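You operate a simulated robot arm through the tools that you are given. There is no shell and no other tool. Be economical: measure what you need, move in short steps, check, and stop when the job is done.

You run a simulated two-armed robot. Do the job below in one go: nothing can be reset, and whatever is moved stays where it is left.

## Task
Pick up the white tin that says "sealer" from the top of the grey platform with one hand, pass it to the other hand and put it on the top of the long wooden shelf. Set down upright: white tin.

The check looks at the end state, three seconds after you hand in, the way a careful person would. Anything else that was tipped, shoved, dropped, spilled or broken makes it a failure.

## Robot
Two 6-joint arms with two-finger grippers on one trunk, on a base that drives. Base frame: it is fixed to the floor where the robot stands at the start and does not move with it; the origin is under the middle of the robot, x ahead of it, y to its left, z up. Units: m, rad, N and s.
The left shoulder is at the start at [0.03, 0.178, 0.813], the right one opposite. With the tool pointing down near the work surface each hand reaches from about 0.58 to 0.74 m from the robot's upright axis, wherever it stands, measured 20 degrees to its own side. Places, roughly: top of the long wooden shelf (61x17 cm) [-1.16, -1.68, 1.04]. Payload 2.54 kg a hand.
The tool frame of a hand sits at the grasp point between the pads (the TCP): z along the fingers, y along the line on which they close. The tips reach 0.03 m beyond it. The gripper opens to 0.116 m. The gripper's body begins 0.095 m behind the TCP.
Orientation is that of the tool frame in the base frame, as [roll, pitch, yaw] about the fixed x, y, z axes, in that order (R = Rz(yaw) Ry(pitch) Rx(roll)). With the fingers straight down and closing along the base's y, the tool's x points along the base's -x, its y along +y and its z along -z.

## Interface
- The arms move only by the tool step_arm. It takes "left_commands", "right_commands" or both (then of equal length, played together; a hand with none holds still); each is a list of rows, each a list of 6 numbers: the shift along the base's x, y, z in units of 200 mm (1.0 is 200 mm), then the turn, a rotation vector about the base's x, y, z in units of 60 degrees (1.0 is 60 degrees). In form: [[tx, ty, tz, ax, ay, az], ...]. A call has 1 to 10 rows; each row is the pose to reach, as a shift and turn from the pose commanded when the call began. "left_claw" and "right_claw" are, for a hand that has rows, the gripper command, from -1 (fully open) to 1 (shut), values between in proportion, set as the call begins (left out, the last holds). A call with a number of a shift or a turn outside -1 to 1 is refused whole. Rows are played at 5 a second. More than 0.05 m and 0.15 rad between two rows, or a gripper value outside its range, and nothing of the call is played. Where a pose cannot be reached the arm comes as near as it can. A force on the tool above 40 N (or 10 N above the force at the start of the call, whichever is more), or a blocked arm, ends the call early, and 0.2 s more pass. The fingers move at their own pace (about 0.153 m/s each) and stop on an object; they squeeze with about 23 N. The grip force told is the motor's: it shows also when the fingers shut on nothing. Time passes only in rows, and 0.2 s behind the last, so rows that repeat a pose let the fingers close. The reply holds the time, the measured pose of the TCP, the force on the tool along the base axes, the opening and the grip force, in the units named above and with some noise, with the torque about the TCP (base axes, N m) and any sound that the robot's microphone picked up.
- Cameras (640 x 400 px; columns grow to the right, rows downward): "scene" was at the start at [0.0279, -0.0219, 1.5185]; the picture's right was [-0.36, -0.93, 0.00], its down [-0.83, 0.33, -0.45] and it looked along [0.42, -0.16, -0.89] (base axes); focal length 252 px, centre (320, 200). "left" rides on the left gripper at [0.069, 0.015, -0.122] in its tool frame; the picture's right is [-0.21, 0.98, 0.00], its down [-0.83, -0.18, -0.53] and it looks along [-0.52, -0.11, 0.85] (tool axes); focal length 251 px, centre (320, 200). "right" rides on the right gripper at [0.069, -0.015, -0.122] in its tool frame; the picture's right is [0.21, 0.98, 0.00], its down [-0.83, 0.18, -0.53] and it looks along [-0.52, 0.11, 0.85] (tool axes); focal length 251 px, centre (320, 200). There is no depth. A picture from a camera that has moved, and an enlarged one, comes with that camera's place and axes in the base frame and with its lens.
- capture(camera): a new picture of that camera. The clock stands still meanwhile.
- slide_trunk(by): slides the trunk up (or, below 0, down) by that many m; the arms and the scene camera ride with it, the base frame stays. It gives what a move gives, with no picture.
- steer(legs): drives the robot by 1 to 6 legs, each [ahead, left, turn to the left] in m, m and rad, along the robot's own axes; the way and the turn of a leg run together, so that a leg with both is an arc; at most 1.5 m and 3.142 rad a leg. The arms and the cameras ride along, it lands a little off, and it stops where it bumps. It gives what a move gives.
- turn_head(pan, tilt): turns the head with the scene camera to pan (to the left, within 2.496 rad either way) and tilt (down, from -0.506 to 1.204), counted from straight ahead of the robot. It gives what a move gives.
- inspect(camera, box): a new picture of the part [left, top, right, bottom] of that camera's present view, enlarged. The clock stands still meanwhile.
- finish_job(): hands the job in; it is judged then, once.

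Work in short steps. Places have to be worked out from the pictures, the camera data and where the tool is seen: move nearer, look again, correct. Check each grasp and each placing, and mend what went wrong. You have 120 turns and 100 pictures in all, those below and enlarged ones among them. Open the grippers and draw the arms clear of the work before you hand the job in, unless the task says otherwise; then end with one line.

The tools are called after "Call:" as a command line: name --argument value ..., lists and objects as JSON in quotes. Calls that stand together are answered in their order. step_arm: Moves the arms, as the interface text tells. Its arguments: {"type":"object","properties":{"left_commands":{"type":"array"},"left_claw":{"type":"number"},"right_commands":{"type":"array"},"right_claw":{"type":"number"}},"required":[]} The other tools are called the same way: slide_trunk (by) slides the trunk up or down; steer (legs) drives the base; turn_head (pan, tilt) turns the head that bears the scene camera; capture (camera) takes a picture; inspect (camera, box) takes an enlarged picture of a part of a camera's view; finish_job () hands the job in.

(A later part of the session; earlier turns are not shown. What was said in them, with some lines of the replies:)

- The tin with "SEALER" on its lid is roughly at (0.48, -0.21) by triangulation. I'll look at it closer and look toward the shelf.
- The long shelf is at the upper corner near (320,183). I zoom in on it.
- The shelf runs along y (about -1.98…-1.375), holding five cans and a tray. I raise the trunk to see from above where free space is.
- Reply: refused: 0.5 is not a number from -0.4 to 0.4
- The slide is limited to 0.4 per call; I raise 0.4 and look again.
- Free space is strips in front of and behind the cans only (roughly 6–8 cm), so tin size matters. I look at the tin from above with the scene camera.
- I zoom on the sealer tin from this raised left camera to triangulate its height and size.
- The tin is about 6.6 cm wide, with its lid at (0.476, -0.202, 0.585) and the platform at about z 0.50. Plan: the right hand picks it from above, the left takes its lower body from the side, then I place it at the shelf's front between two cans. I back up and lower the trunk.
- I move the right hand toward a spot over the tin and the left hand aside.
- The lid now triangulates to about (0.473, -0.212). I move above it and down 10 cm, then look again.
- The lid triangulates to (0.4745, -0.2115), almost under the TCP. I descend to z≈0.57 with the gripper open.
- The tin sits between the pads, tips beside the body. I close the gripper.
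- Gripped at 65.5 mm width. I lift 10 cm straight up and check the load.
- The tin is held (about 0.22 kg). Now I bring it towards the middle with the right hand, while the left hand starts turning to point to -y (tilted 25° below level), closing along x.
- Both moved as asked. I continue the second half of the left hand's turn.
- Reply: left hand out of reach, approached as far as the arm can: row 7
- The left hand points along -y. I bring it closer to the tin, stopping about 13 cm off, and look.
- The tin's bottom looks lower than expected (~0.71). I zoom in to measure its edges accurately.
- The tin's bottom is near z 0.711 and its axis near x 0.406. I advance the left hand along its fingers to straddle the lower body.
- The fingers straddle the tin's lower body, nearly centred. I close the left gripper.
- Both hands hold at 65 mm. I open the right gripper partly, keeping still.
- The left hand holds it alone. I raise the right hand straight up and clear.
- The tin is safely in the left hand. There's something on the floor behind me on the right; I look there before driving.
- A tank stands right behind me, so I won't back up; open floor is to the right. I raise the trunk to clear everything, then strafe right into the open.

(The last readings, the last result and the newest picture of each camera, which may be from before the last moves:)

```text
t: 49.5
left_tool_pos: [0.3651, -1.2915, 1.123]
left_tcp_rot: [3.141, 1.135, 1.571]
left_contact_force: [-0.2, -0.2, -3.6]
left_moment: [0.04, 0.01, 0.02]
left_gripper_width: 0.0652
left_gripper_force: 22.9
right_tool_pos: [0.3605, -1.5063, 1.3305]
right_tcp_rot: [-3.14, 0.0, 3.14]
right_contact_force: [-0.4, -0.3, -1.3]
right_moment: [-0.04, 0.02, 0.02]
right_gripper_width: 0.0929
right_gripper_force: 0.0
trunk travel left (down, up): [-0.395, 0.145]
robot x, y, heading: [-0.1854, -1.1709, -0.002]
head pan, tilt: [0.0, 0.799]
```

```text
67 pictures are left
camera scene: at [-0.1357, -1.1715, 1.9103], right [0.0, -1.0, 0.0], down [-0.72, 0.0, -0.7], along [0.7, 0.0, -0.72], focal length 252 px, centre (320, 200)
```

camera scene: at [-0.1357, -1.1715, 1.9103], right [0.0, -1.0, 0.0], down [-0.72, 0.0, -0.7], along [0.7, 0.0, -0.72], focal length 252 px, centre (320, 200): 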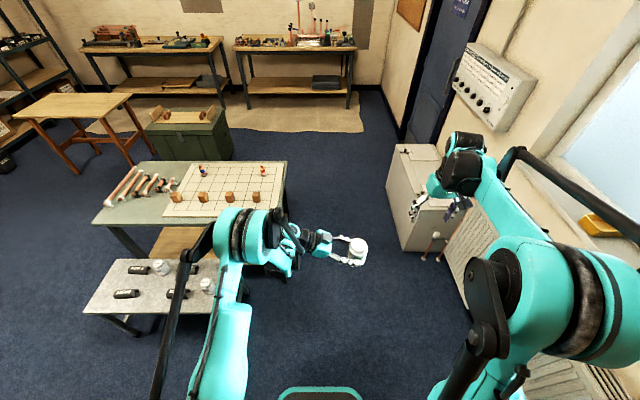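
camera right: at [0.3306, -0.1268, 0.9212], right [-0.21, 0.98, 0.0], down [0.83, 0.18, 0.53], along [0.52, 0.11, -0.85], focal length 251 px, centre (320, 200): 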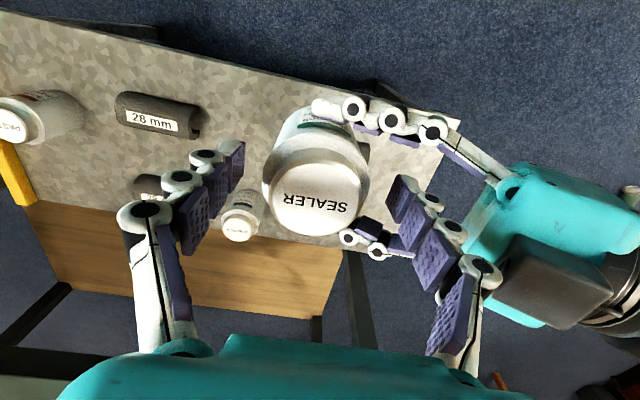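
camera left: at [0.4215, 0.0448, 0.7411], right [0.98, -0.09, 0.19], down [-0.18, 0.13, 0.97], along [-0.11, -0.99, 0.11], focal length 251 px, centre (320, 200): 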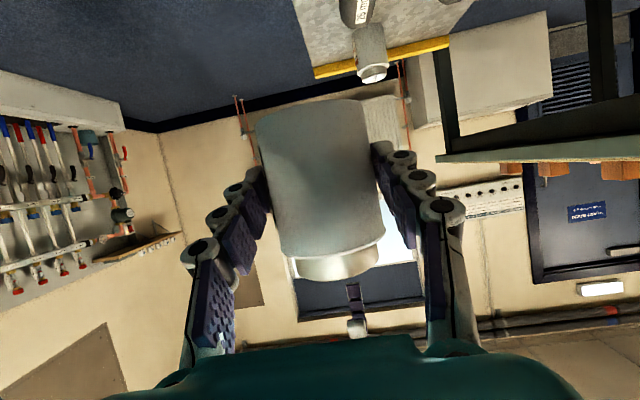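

I'm in the open. Now I yaw the left hand (tin stays upright) to point forward, moving it toward my left-front, and retract the right hand a little.

Call:
step_arm --left_commands '[[0.03, 0.11, 0, 0, 0, 0.125], [0.07, 0.22, 0, 0, 0, 0.25], [0.11, 0.34, 0, 0, 0, 0.375], [0.15, 0.45, 0, 0, 0, 0.5], [0.2, 0.57, 0, 0, 0, 0.625], [0.25, 0.68, 0, 0, 0, 0.75]]' --right_commands '[[-0.1, 0, 0, 0, 0, 0], [-0.2, 0, 0, 0, 0, 0], [-0.3, 0, 0, 0, 0, 0], [-0.4, 0, 0, 0, 0, 0], [-0.5, 0, 0, 0, 0, 0], [-0.5, 0, 0, 0, 0, 0]]'

Call:
step_arm --left_commands '[[0.03, 0.11, 0, 0, 0, 0.125], [0.07, 0.22, 0, 0, 0, 0.25], [0.11, 0.34, 0, 0, 0, 0.375], [0.15, 0.45, 0, 0, 0, 0.5], [0.2, 0.57, 0, 0, 0, 0.625], [0.25, 0.68, 0, 0, 0, 0.75]]'

Call:
capture --camera "scene"

Call:
capture --camera "left"

```text
t: 51.0
left_tool_pos: [0.4486, -1.1547, 1.1502]
left_tcp_rot: [-3.138, 1.133, 2.357]
left_contact_force: [0.0, 0.6, -3.1]
left_moment: [0.04, 0.09, -0.03]
left_gripper_width: 0.0656
left_gripper_force: 23.0
left hand out of reach, approached as far as the arm can: row 3, 4, 5, 6
right_tool_pos: [0.2602, -1.5073, 1.3319]
right_tcp_rot: [-3.141, 0.0, -3.141]
right_contact_force: [0.2, 0.4, 0.1]
right_moment: [0.01, 0.0, 0.01]
right_gripper_width: 0.0928
right_gripper_force: 0.1
trunk travel left (down, up): [-0.395, 0.145]
robot x, y, heading: [-0.187, -1.1702, -0.005]
head pan, tilt: [0.0, 0.799]
```

```text
t: 52.4
left_tool_pos: [0.5067, -1.0202, 1.1581]
left_tcp_rot: [-3.141, 1.133, 3.141]
left_contact_force: [0.6, 0.9, -2.6]
left_moment: [0.02, 0.06, -0.01]
left_gripper_width: 0.0654
left_gripper_force: 23.1
left hand out of reach, approached as far as the arm can: row 1, 2, 3, 4, 5, 6
right_tool_pos: [0.2595, -1.5067, 1.3308]
right_tcp_rot: [3.14, 0.002, 3.14]
right_contact_force: [0.6, -0.4, 0.0]
right_moment: [0.02, 0.02, -0.04]
right_gripper_width: 0.0927
right_gripper_force: 0.0
trunk travel left (down, up): [-0.395, 0.145]
robot x, y, heading: [-0.1835, -1.1712, -0.002]
head pan, tilt: [0.0, 0.799]
```

```text
66 pictures are left
camera scene: at [-0.1353, -1.1712, 1.9103], right [0.0, -1.0, 0.0], down [-0.72, 0.0, -0.7], along [0.7, 0.0, -0.72], focal length 252 px, centre (320, 200)
```

scene: 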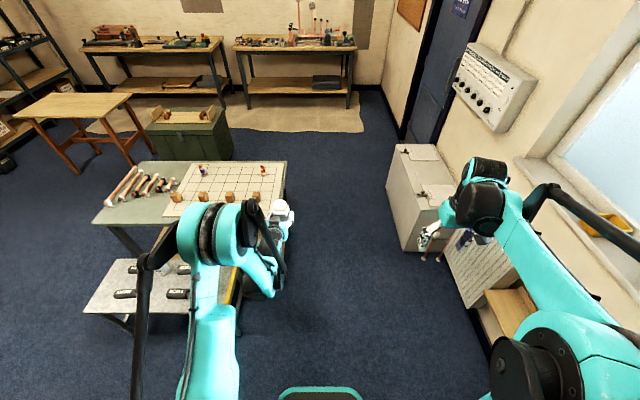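

```text
65 pictures are left
camera left: at [0.3668, -1.0045, 1.1465], right [0.09, 0.98, 0.19], down [-0.13, -0.18, 0.97], along [0.99, -0.11, 0.11], focal length 251 px, centre (320, 200)
```

left: 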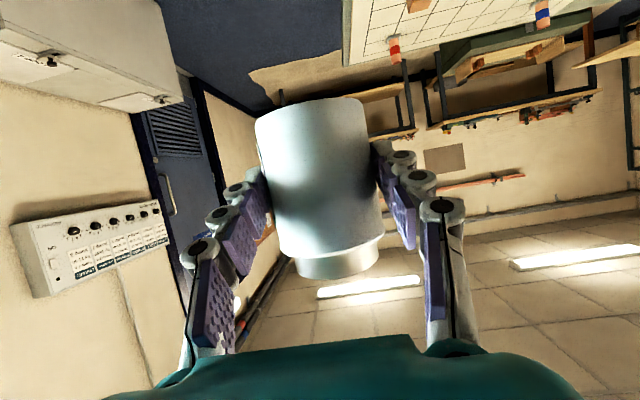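

The hand points forward now; the arm was too folded to reach the commanded point (actual is further out and higher). I extend it outward to get back in reach.

Call:
step_arm --left_commands '[[0.2, 0, 0.1, 0, 0, 0], [0.35, 0, 0.15, 0, 0, 0], [0.5, 0, 0.15, 0, 0, 0], [0.65, 0.0, 0.1, 0, 0, 0], [0.75, 0.0, 0.05, 0, 0, 0], [0.75, 0.0, 0.05, 0, 0, 0]]'

```text
t: 53.8
left_tool_pos: [0.6571, -1.0209, 1.168]
left_tcp_rot: [-3.14, 1.136, -3.141]
left_contact_force: [0.4, 0.0, -3.8]
left_moment: [0.0, 0.06, 0.0]
left_gripper_width: 0.0653
left_gripper_force: 23.0
right_tool_pos: [0.259, -1.506, 1.3317]
right_tcp_rot: [-3.141, 0.001, 3.14]
right_contact_force: [-0.9, -0.1, -1.2]
right_moment: [-0.01, 0.01, 0.02]
right_gripper_width: 0.0929
right_gripper_force: 0.1
trunk travel left (down, up): [-0.395, 0.145]
robot x, y, heading: [-0.1855, -1.1745, -0.001]
head pan, tilt: [0.0, 0.799]
```

In reach now at ~0.84 m ahead, 0.15 m left. I drive 0.15 m ahead, away from the shelf side, and turn right by π in two legs.

Call:
steer --legs '[[0.15, 0.05, 0], [0, 0, -1.57], [0, 0, -1.57]]'

Call:
turn_head --pan 0.15 --tilt 0.75

Call:
capture --camera "scene"

```text
t: 62.8
left_tool_pos: [-0.8779, -1.2692, 1.1679]
left_tcp_rot: [-3.141, 1.134, -0.006]
left_contact_force: [0.2, 0.4, -3.7]
left_moment: [0.01, -0.1, 0.03]
left_gripper_width: 0.0653
left_gripper_force: 22.5
right_tool_pos: [-0.4787, -0.7847, 1.3319]
right_tcp_rot: [3.14, 0.0, -0.006]
right_contact_force: [0.1, -0.6, -0.6]
right_moment: [0.02, -0.01, -0.01]
right_gripper_width: 0.0929
right_gripper_force: 0.2
trunk travel left (down, up): [-0.395, 0.145]
robot x, y, heading: [-0.0374, -1.1233, 3.133]
head pan, tilt: [0.0, 0.799]
```

```text
t: 63.5
left_tool_pos: [-0.8779, -1.2695, 1.1679]
left_tcp_rot: [-3.141, 1.132, -0.005]
left_contact_force: [0.3, -0.8, -2.8]
left_moment: [-0.04, -0.05, 0.01]
left_gripper_width: 0.0653
left_gripper_force: 22.8
right_tool_pos: [-0.4805, -0.7857, 1.3317]
right_tcp_rot: [-3.141, 0.002, -0.005]
right_contact_force: [1.0, -0.3, 0.5]
right_moment: [0.0, -0.01, 0.03]
right_gripper_width: 0.0928
right_gripper_force: 0.1
trunk travel left (down, up): [-0.395, 0.145]
robot x, y, heading: [-0.0378, -1.122, 3.136]
head pan, tilt: [0.15, 0.75]
```

```text
64 pictures are left
camera scene: at [-0.0896, -1.1331, 1.9143], right [-0.14, 0.99, 0.0], down [0.68, 0.1, -0.73], along [-0.72, -0.1, -0.68], focal length 252 px, centre (320, 200)
```

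scene: 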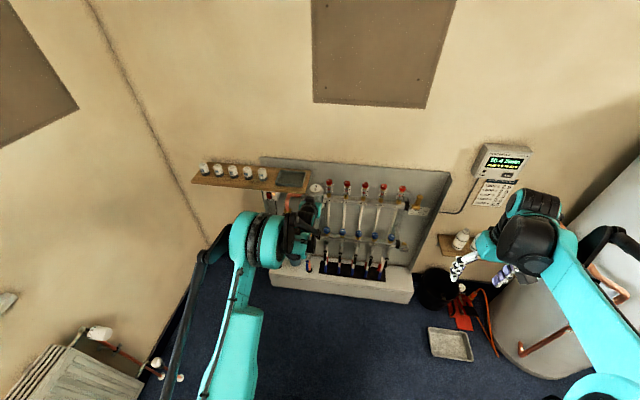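

I strafe left so that the hand lines up with the shelf's can 4/5 gap, staying back, and zoom on the shelf.

Call:
steer --legs '[[0, 0.375, 0]]'

Call:
capture --camera "scene"

Call:
capture --camera "left"

```text
t: 65.9
left_tool_pos: [-0.8806, -1.644, 1.1682]
left_tcp_rot: [-3.14, 1.135, -0.003]
left_contact_force: [0.8, 0.2, -3.4]
left_moment: [0.02, -0.03, -0.03]
left_gripper_width: 0.0653
left_gripper_force: 22.9
right_tool_pos: [-0.481, -1.159, 1.3313]
right_tcp_rot: [-3.141, -0.001, -0.005]
right_contact_force: [0.2, -0.4, 0.1]
right_moment: [0.03, -0.04, 0.02]
right_gripper_width: 0.0928
right_gripper_force: 0.1
trunk travel left (down, up): [-0.395, 0.145]
robot x, y, heading: [-0.0366, -1.498, 3.134]
head pan, tilt: [0.15, 0.75]
```

```text
63 pictures are left
camera scene: at [-0.092, -1.5073, 1.9143], right [-0.14, 0.99, 0.0], down [0.68, 0.1, -0.73], along [-0.72, -0.1, -0.68], focal length 252 px, centre (320, 200)
```

scene: 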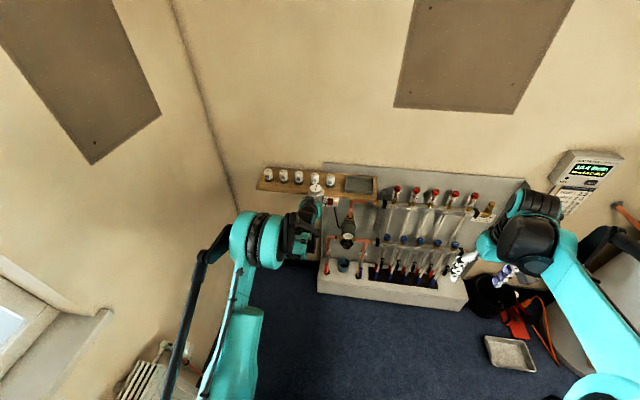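

```text
62 pictures are left
camera left: at [-0.7406, -1.6598, 1.1556], right [-0.1, -0.98, 0.19], down [0.14, 0.18, 0.97], along [-0.99, 0.12, 0.11], focal length 251 px, centre (320, 200)
```

left: 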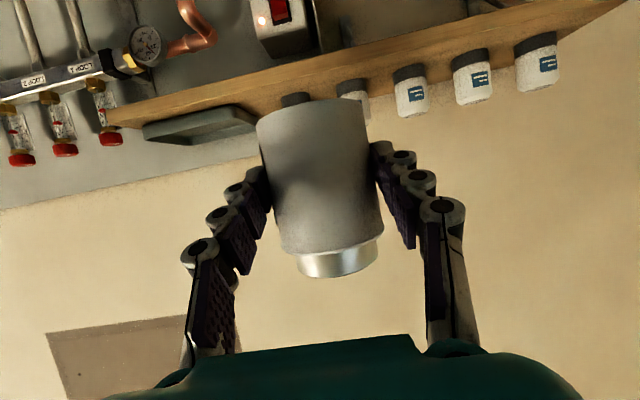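

Call:
inspect --camera "scene" --box '[250, 155, 394, 245]'

```text
4.44 times, centred on (322, 200) of scene
camera zoom: at [-0.092, -1.5073, 1.9143], right [-0.14, 0.99, 0.0], down [0.68, 0.1, -0.73], along [-0.72, -0.1, -0.68], focal length 1120 px, centre (311, 200)
```

zoom: 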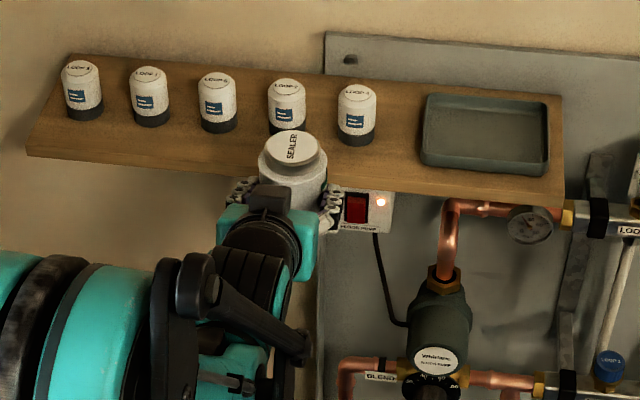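

From this view the shelf top is z≈1.035, front edge x≈-1.058; can 5 at (-1.144,-1.604), can 4 at (-1.142,-1.688). The slot in front of their gap is about (-1.096,-1.646). I drive 0.13 m closer.

Call:
steer --legs '[[0.13, 0, 0]]'

Call:
capture --camera "scene"

```text
t: 67.2
left_tool_pos: [-1.0087, -1.643, 1.1684]
left_tcp_rot: [-3.141, 1.135, -0.007]
left_contact_force: [0.1, -0.3, -3.1]
left_moment: [-0.01, -0.06, -0.01]
left_gripper_width: 0.0654
left_gripper_force: 22.4
right_tool_pos: [-0.6097, -1.1586, 1.3317]
right_tcp_rot: [3.141, -0.001, -0.006]
right_contact_force: [-0.5, -0.3, 0.3]
right_moment: [0.01, 0.05, -0.02]
right_gripper_width: 0.0929
right_gripper_force: 0.1
trunk travel left (down, up): [-0.395, 0.145]
robot x, y, heading: [-0.1665, -1.4974, 3.133]
head pan, tilt: [0.15, 0.75]
```

```text
60 pictures are left
camera scene: at [-0.2201, -1.5064, 1.9144], right [-0.14, 0.99, 0.0], down [0.68, 0.1, -0.73], along [-0.72, -0.1, -0.68], focal length 252 px, centre (320, 200)
```

scene: 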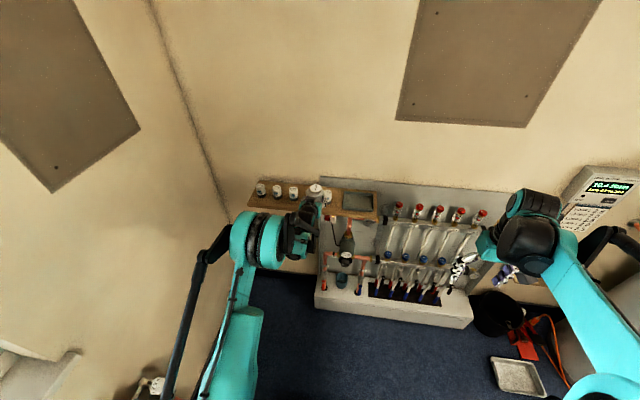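

Call:
inspect --camera "scene" --box '[240, 160, 400, 260]'

Call:
capture --camera "left"

```text
4.00 times, centred on (320, 210) of scene
camera zoom: at [-0.2201, -1.5064, 1.9144], right [-0.14, 0.99, 0.0], down [0.68, 0.1, -0.73], along [-0.72, -0.1, -0.68], focal length 1008 px, centre (320, 160)
```

zoom: 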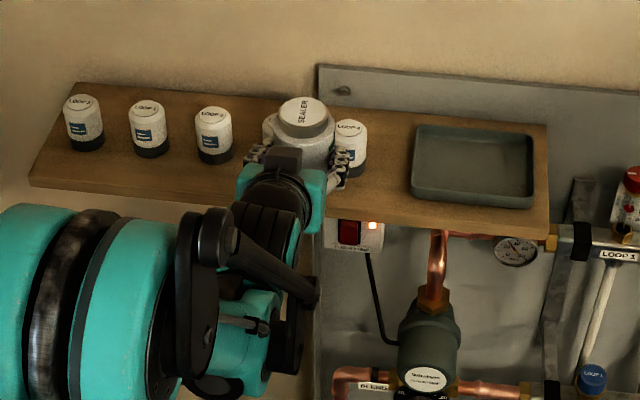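

```text
58 pictures are left
camera left: at [-0.8691, -1.6586, 1.156], right [-0.1, -0.98, 0.19], down [0.14, 0.18, 0.97], along [-0.99, 0.12, 0.11], focal length 251 px, centre (320, 200)
```

left: 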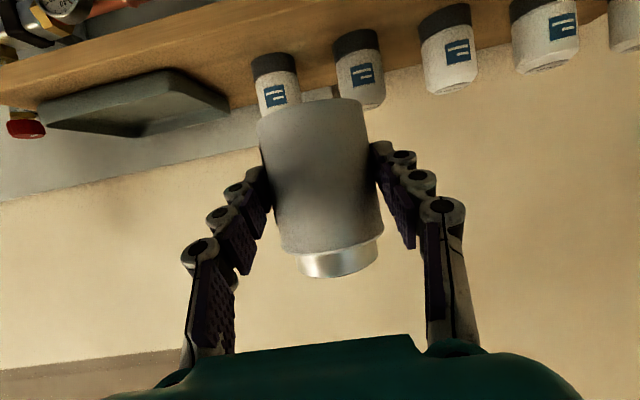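

Hand camera and scene camera agree: I need to shift about -0.079 in x and -0.0085 in y. I advance at height, then look again before lowering.

Call:
step_arm --left_commands '[[-0.1, -0.02, 0, 0, 0, 0], [-0.2, -0.042, 0, 0, 0, 0], [-0.3, -0.042, 0, 0, 0, 0], [-0.39, -0.042, 0, 0, 0, 0], [-0.39, -0.042, 0, 0, 0, 0]]'

Call:
capture --camera "left"

Call:
inspect --camera "scene" --box '[240, 160, 400, 260]'

```text
t: 68.4
left_tool_pos: [-1.0881, -1.65, 1.1669]
left_tcp_rot: [3.14, 1.133, -0.007]
left_contact_force: [-1.0, -0.8, -3.2]
left_moment: [-0.03, -0.09, -0.02]
left_gripper_width: 0.0652
left_gripper_force: 22.9
right_tool_pos: [-0.6093, -1.159, 1.3305]
right_tcp_rot: [3.141, 0.001, -0.008]
right_contact_force: [0.4, -0.1, 0.3]
right_moment: [-0.02, 0.0, -0.04]
right_gripper_width: 0.093
right_gripper_force: 0.1
trunk travel left (down, up): [-0.395, 0.145]
robot x, y, heading: [-0.1693, -1.4958, 3.137]
head pan, tilt: [0.15, 0.75]
```

```text
57 pictures are left
camera left: at [-0.9482, -1.6667, 1.1551], right [-0.1, -0.98, 0.19], down [0.14, 0.18, 0.97], along [-0.99, 0.12, 0.11], focal length 251 px, centre (320, 200)
```

left: 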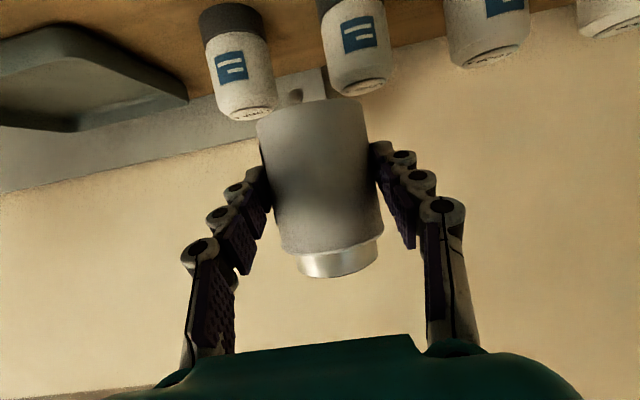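

```text
4.00 times, centred on (320, 210) of scene
camera zoom: at [-0.2207, -1.5063, 1.9143], right [-0.14, 0.99, 0.0], down [0.68, 0.1, -0.73], along [-0.72, -0.1, -0.68], focal length 1008 px, centre (320, 160)
```

zoom: 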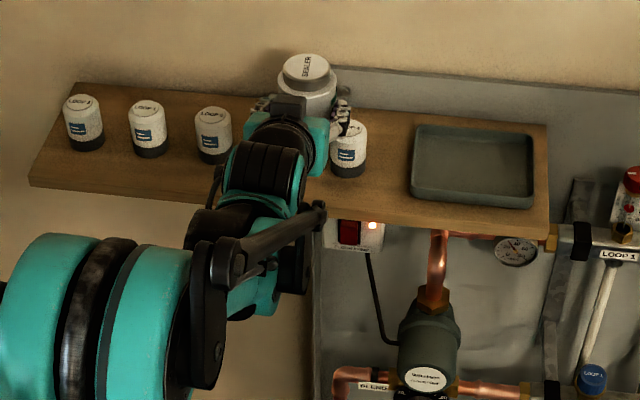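

Refined: cans' midpoint y≈-1.648, cans' x≈-1.147. I shift +7.5 mm in x, +4 mm in y, then descend 6.5 cm and check.

Call:
step_arm --left_commands '[[0.0375, 0.02, 0, 0, 0, 0], [0.0375, 0.02, 0, 0, 0, 0], [0.0375, 0.02, -0.1, 0, 0, 0], [0.0375, 0.02, -0.2, 0, 0, 0], [0.0375, 0.02, -0.27, 0, 0, 0], [0.0375, 0.02, -0.325, 0, 0, 0], [0.0375, 0.02, -0.325, 0, 0, 0]]'

Call:
capture --camera "left"

Call:
inspect --camera "scene" --box '[240, 160, 400, 260]'

```text
t: 70.0
left_tool_pos: [-1.0803, -1.6462, 1.1039]
left_tcp_rot: [-3.14, 1.135, -0.007]
left_contact_force: [0.1, -0.1, -1.7]
left_moment: [0.02, -0.06, -0.02]
left_gripper_width: 0.0654
left_gripper_force: 22.8
right_tool_pos: [-0.6099, -1.1582, 1.3319]
right_tcp_rot: [3.141, 0.0, -0.007]
right_contact_force: [0.6, -0.1, -0.2]
right_moment: [0.02, -0.02, -0.01]
right_gripper_width: 0.0929
right_gripper_force: 0.1
trunk travel left (down, up): [-0.395, 0.145]
robot x, y, heading: [-0.1662, -1.4939, 3.133]
head pan, tilt: [0.15, 0.75]
```

```text
55 pictures are left
camera left: at [-0.9397, -1.663, 1.0907], right [-0.1, -0.98, 0.19], down [0.14, 0.18, 0.97], along [-0.99, 0.12, 0.11], focal length 251 px, centre (320, 200)
```

left: 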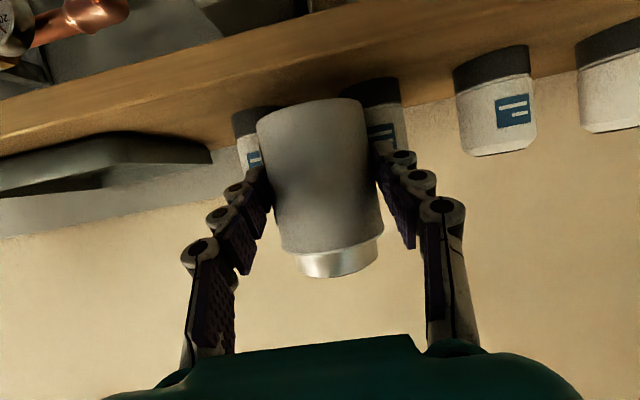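

```text
4.00 times, centred on (320, 210) of scene
camera zoom: at [-0.2206, -1.5063, 1.9143], right [-0.14, 0.99, 0.0], down [0.68, 0.1, -0.73], along [-0.72, -0.1, -0.68], focal length 1008 px, centre (320, 160)
```

zoom: 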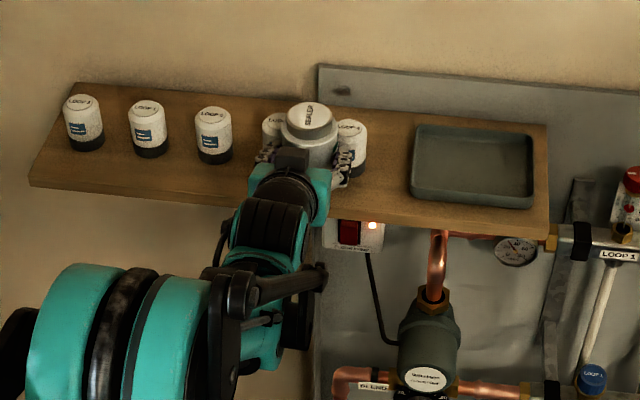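

The tin slots between cans 4 and 5 with gaps, bottom ~2.3 cm above the shelf. I lower it slowly.

Call:
step_arm --left_commands '[[0, 0, -0.03, 0, 0, 0], [0, 0, -0.06, 0, 0, 0], [0, 0, -0.075, 0, 0, 0], [0, 0, -0.09, 0, 0, 0], [0, 0, -0.09, 0, 0, 0]]'

Call:
capture --camera "left"

```text
t: 71.2
left_tool_pos: [-1.0794, -1.6474, 1.0828]
left_tcp_rot: [-3.14, 1.134, -0.006]
left_contact_force: [-0.5, -0.3, -2.1]
left_moment: [-0.06, -0.04, 0.03]
left_gripper_width: 0.0654
left_gripper_force: 22.5
right_tool_pos: [-0.6105, -1.1582, 1.3317]
right_tcp_rot: [3.141, 0.001, -0.005]
right_contact_force: [0.0, 0.7, 0.4]
right_moment: [-0.03, -0.02, 0.0]
right_gripper_width: 0.0927
right_gripper_force: 0.1
trunk travel left (down, up): [-0.395, 0.145]
robot x, y, heading: [-0.1687, -1.497, 3.138]
head pan, tilt: [0.15, 0.75]
```

```text
53 pictures are left
camera left: at [-0.9398, -1.6628, 1.0729], right [-0.1, -0.98, 0.19], down [0.14, 0.18, 0.97], along [-0.99, 0.12, 0.11], focal length 251 px, centre (320, 200)
```

left: 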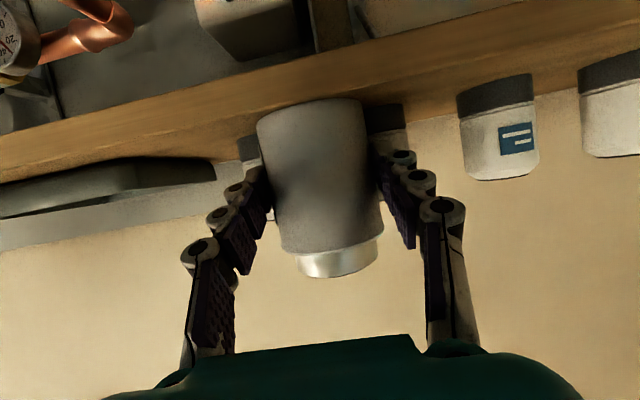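

Still no contact (force unchanged). I zoom to see the tin's bottom relative to the shelf's front edge and the cans.

Call:
inspect --camera "left" --box '[210, 40, 434, 180]'

```text
2.86 times, centred on (322, 110) of left
camera zoom: at [-0.9398, -1.6628, 1.0729], right [-0.1, -0.98, 0.19], down [0.14, 0.18, 0.97], along [-0.99, 0.12, 0.11], focal length 718 px, centre (314, 457)
```

zoom: 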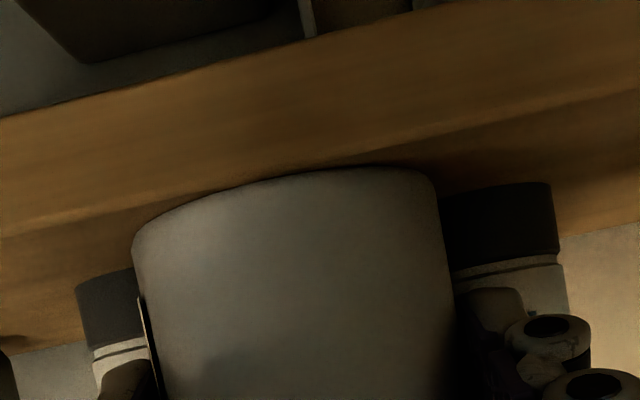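

The tin's bottom is ~4 mm above the shelf; about 8 mm from the cans and close to the front edge. I move 4 mm further in and lower until contact.

Call:
step_arm --left_commands '[[-0.02, 0, 0, 0, 0, 0], [-0.02, 0, -0.01, 0, 0, 0], [-0.02, 0, -0.02, 0, 0, 0], [-0.02, 0, -0.025, 0, 0, 0], [-0.02, 0, -0.025, 0, 0, 0]]'

Call:
inspect --camera "left" --box '[210, 40, 434, 180]'

```text
t: 72.4
left_tool_pos: [-1.0821, -1.647, 1.0832]
left_tcp_rot: [-3.141, 1.137, -0.006]
left_contact_force: [-7.4, -1.6, 21.7]
left_moment: [-0.24, 0.48, -0.04]
left_gripper_width: 0.0654
left_gripper_force: 22.9
right_tool_pos: [-0.6085, -1.1579, 1.3312]
right_tcp_rot: [-3.14, 0.001, -0.007]
right_contact_force: [-0.2, 0.6, -0.2]
right_moment: [0.02, -0.01, -0.03]
right_gripper_width: 0.0925
right_gripper_force: 0.0
trunk travel left (down, up): [-0.395, 0.145]
robot x, y, heading: [-0.167, -1.4963, 3.131]
head pan, tilt: [0.15, 0.75]
```

```text
2.86 times, centred on (322, 110) of left
camera zoom: at [-0.943, -1.6628, 1.0697], right [-0.1, -0.98, 0.2], down [0.14, 0.18, 0.97], along [-0.99, 0.12, 0.12], focal length 718 px, centre (314, 457)
```

zoom: 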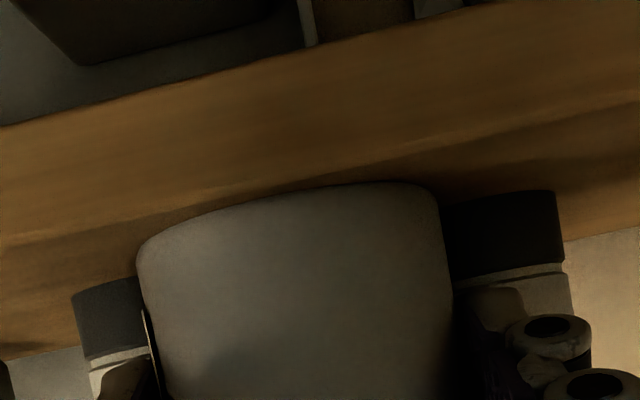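

The tin rests on the shelf with margin to the edge. I ease the pressure by raising the command 3 mm and check.

Call:
step_arm --left_commands '[[0.005, 0, 0.01, 0, 0, 0], [0.005, 0, 0.014, 0, 0, 0]]'

Call:
capture --camera "left"

Call:
inspect --camera "scene" --box '[280, 170, 360, 220]'

```text
t: 73.0
left_tool_pos: [-1.0835, -1.647, 1.0833]
left_tcp_rot: [-3.141, 1.132, -0.006]
left_contact_force: [-1.0, 1.2, 3.8]
left_moment: [-0.06, 0.36, -0.04]
left_gripper_width: 0.0654
left_gripper_force: 23.1
right_tool_pos: [-0.6093, -1.1588, 1.332]
right_tcp_rot: [3.14, 0.0, -0.008]
right_contact_force: [-0.9, -0.8, 0.7]
right_moment: [0.01, -0.01, -0.03]
right_gripper_width: 0.0928
right_gripper_force: 0.1
trunk travel left (down, up): [-0.395, 0.145]
robot x, y, heading: [-0.1687, -1.4964, 3.136]
head pan, tilt: [0.15, 0.75]
```

```text
50 pictures are left
camera left: at [-0.9421, -1.6627, 1.0705], right [-0.1, -0.98, 0.19], down [0.13, 0.18, 0.97], along [-0.99, 0.12, 0.11], focal length 251 px, centre (320, 200)
```

left: 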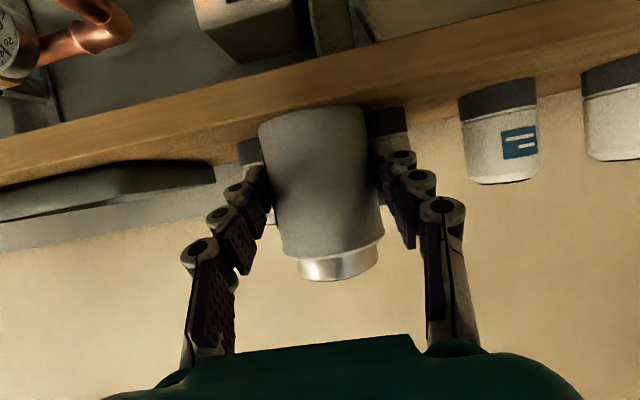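

```text
8.00 times, centred on (320, 195) of scene
camera zoom: at [-0.2197, -1.5059, 1.9142], right [-0.14, 0.99, 0.0], down [0.67, 0.1, -0.73], along [-0.72, -0.1, -0.68], focal length 2016 px, centre (320, 240)
```

zoom: 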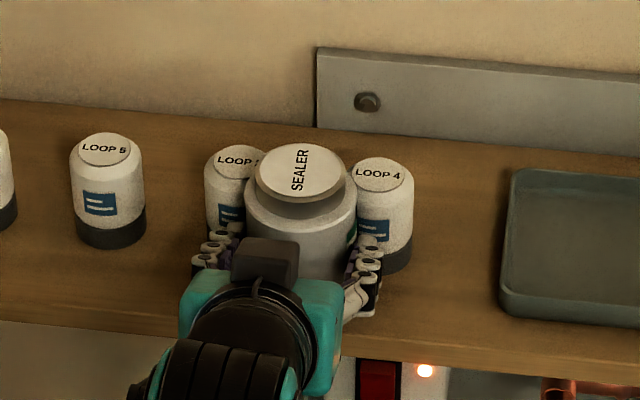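

Upright and supported between the cans with gaps. I open the left gripper slightly to release.

Call:
step_arm --left_commands '[[0, 0, 0, 0, 0, 0], [0, 0, 0, 0, 0, 0], [0, 0, 0, 0, 0, 0]]' --left_claw -0.36

Call:
capture --camera "left"

Call:
inspect --camera "scene" --box '[280, 170, 360, 220]'

```text
t: 73.8
left_tool_pos: [-1.0832, -1.6479, 1.0828]
left_tcp_rot: [3.141, 1.135, -0.007]
left_contact_force: [-0.2, 0.3, 0.4]
left_moment: [0.01, -0.02, 0.02]
left_gripper_width: 0.0791
left_gripper_force: 0.0
right_tool_pos: [-0.6097, -1.1589, 1.3314]
right_tcp_rot: [3.141, 0.0, -0.006]
right_contact_force: [0.9, 1.0, 0.2]
right_moment: [0.0, 0.01, 0.0]
right_gripper_width: 0.0928
right_gripper_force: 0.0
trunk travel left (down, up): [-0.395, 0.145]
robot x, y, heading: [-0.1651, -1.4949, 3.135]
head pan, tilt: [0.15, 0.75]
```

```text
48 pictures are left
camera left: at [-0.9429, -1.6633, 1.0708], right [-0.1, -0.98, 0.19], down [0.14, 0.18, 0.97], along [-0.99, 0.12, 0.11], focal length 251 px, centre (320, 200)
```

left: 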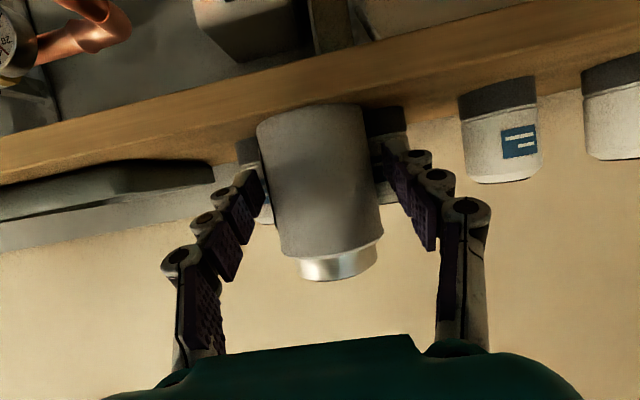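

```text
8.00 times, centred on (320, 195) of scene
camera zoom: at [-0.2205, -1.5063, 1.9143], right [-0.14, 0.99, 0.0], down [0.68, 0.1, -0.73], along [-0.72, -0.1, -0.68], focal length 2016 px, centre (320, 240)
```

zoom: 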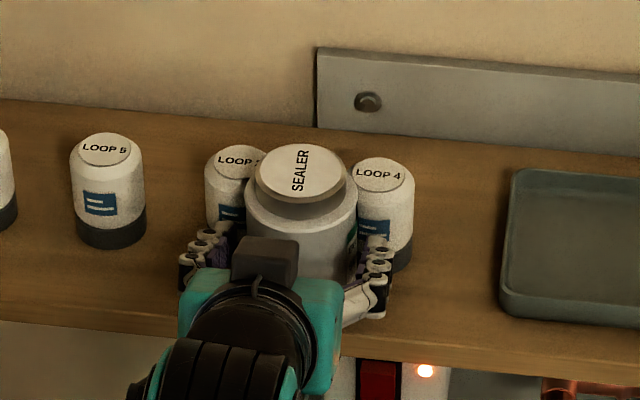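

Released and standing still. I withdraw the left hand straight back along its finger axis.

Call:
step_arm --left_commands '[[0.09, 0, 0.042, 0, 0, 0], [0.18, 0, 0.084, 0, 0, 0], [0.3, 0, 0.14, 0, 0, 0], [0.45, 0, 0.21, 0, 0, 0], [0.63, 0, 0.29, 0, 0, 0], [0.63, 0, 0.29, 0, 0, 0]]'

Call:
capture --camera "left"

Call:
inspect --camera "scene" --box '[260, 160, 388, 240]'

```text
t: 75.2
left_tool_pos: [-0.9569, -1.6471, 1.1411]
left_tcp_rot: [-3.141, 1.134, -0.007]
left_contact_force: [-0.1, 0.1, 0.0]
left_moment: [-0.02, -0.03, 0.01]
left_gripper_width: 0.0792
left_gripper_force: 0.1
right_tool_pos: [-0.6097, -1.1576, 1.3313]
right_tcp_rot: [3.141, -0.002, -0.006]
right_contact_force: [-0.7, -0.3, 0.3]
right_moment: [-0.01, -0.03, 0.02]
right_gripper_width: 0.0925
right_gripper_force: 0.1
trunk travel left (down, up): [-0.395, 0.145]
robot x, y, heading: [-0.1681, -1.4958, 3.138]
head pan, tilt: [0.15, 0.75]
```

```text
46 pictures are left
camera left: at [-0.8175, -1.6635, 1.1282], right [-0.1, -0.98, 0.19], down [0.13, 0.18, 0.97], along [-0.99, 0.12, 0.11], focal length 251 px, centre (320, 200)
```

left: 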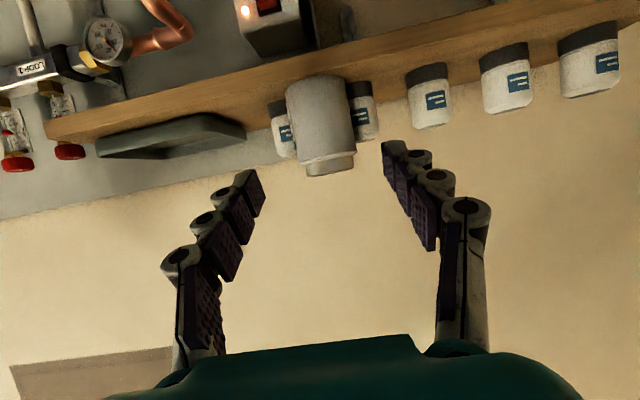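

```text
5.00 times, centred on (324, 200) of scene
camera zoom: at [-0.2218, -1.5063, 1.9143], right [-0.14, 0.99, 0.0], down [0.68, 0.1, -0.73], along [-0.72, -0.1, -0.68], focal length 1260 px, centre (300, 200)
```

zoom: 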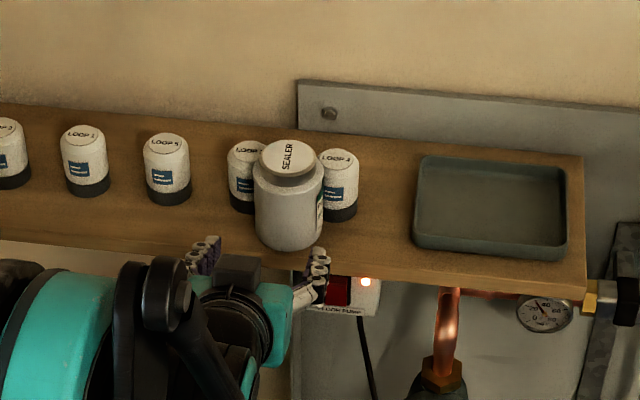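

The tin stands upright fully on the shelf and its neighbours are undisturbed. I back off, open both grippers, and take a last look.

Call:
steer --legs '[[-0.25, 0, 0]]'

Call:
step_arm --left_commands '[[0.05, 0, 0.05, 0, 0, 0], [0.05, 0, 0.05, 0, 0, 0]]' --right_commands '[[0, 0, 0, 0, 0, 0], [0, 0, 0, 0, 0, 0]]' --left_claw -1 --right_claw -1

Call:
inspect --camera "scene" --box '[240, 130, 400, 230]'

```text
t: 77.0
left_tool_pos: [-0.7079, -1.65, 1.1405]
left_tcp_rot: [-3.141, 1.134, -0.005]
left_contact_force: [-0.2, -0.1, 0.0]
left_moment: [-0.01, 0.01, -0.01]
left_gripper_width: 0.0791
left_gripper_force: 0.0
right_tool_pos: [-0.3595, -1.1615, 1.3309]
right_tcp_rot: [3.141, 0.0, -0.006]
right_contact_force: [0.2, -0.4, -0.8]
right_moment: [0.02, 0.01, -0.04]
right_gripper_width: 0.0928
right_gripper_force: 0.1
trunk travel left (down, up): [-0.395, 0.145]
robot x, y, heading: [0.0813, -1.4997, 3.138]
head pan, tilt: [0.15, 0.75]
```

```text
t: 77.6
left_tool_pos: [-0.698, -1.6493, 1.1516]
left_tcp_rot: [3.141, 1.136, -0.005]
left_contact_force: [-0.2, 0.3, -0.1]
left_moment: [0.0, -0.02, -0.04]
left_gripper_width: 0.1161
left_gripper_force: 0.1
right_tool_pos: [-0.3604, -1.1612, 1.3319]
right_tcp_rot: [3.141, -0.001, -0.004]
right_contact_force: [0.0, 0.5, 0.8]
right_moment: [0.01, -0.03, -0.03]
right_gripper_width: 0.1159
right_gripper_force: 0.1
trunk travel left (down, up): [-0.395, 0.145]
robot x, y, heading: [0.0805, -1.4961, 3.131]
head pan, tilt: [0.15, 0.75]
```

```text
4.00 times, centred on (320, 180) of scene
camera zoom: at [0.0293, -1.5079, 1.9143], right [-0.14, 0.99, 0.0], down [0.68, 0.1, -0.73], along [-0.72, -0.1, -0.68], focal length 1008 px, centre (320, 280)
```

zoom: 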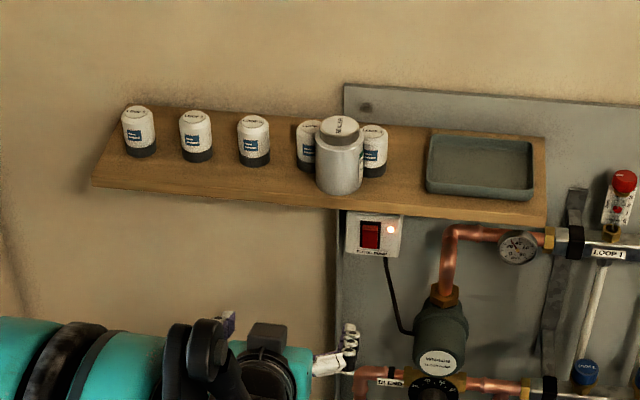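

All is in place; the grippers are open and both arms are clear. I hand the job in.

Call:
finish_job

```text
The job is handed in.
```

The white "sealer" tin was picked up with the right hand, passed to the left, and now stands upright on the long wooden shelf. Nothing else was visibly moved.
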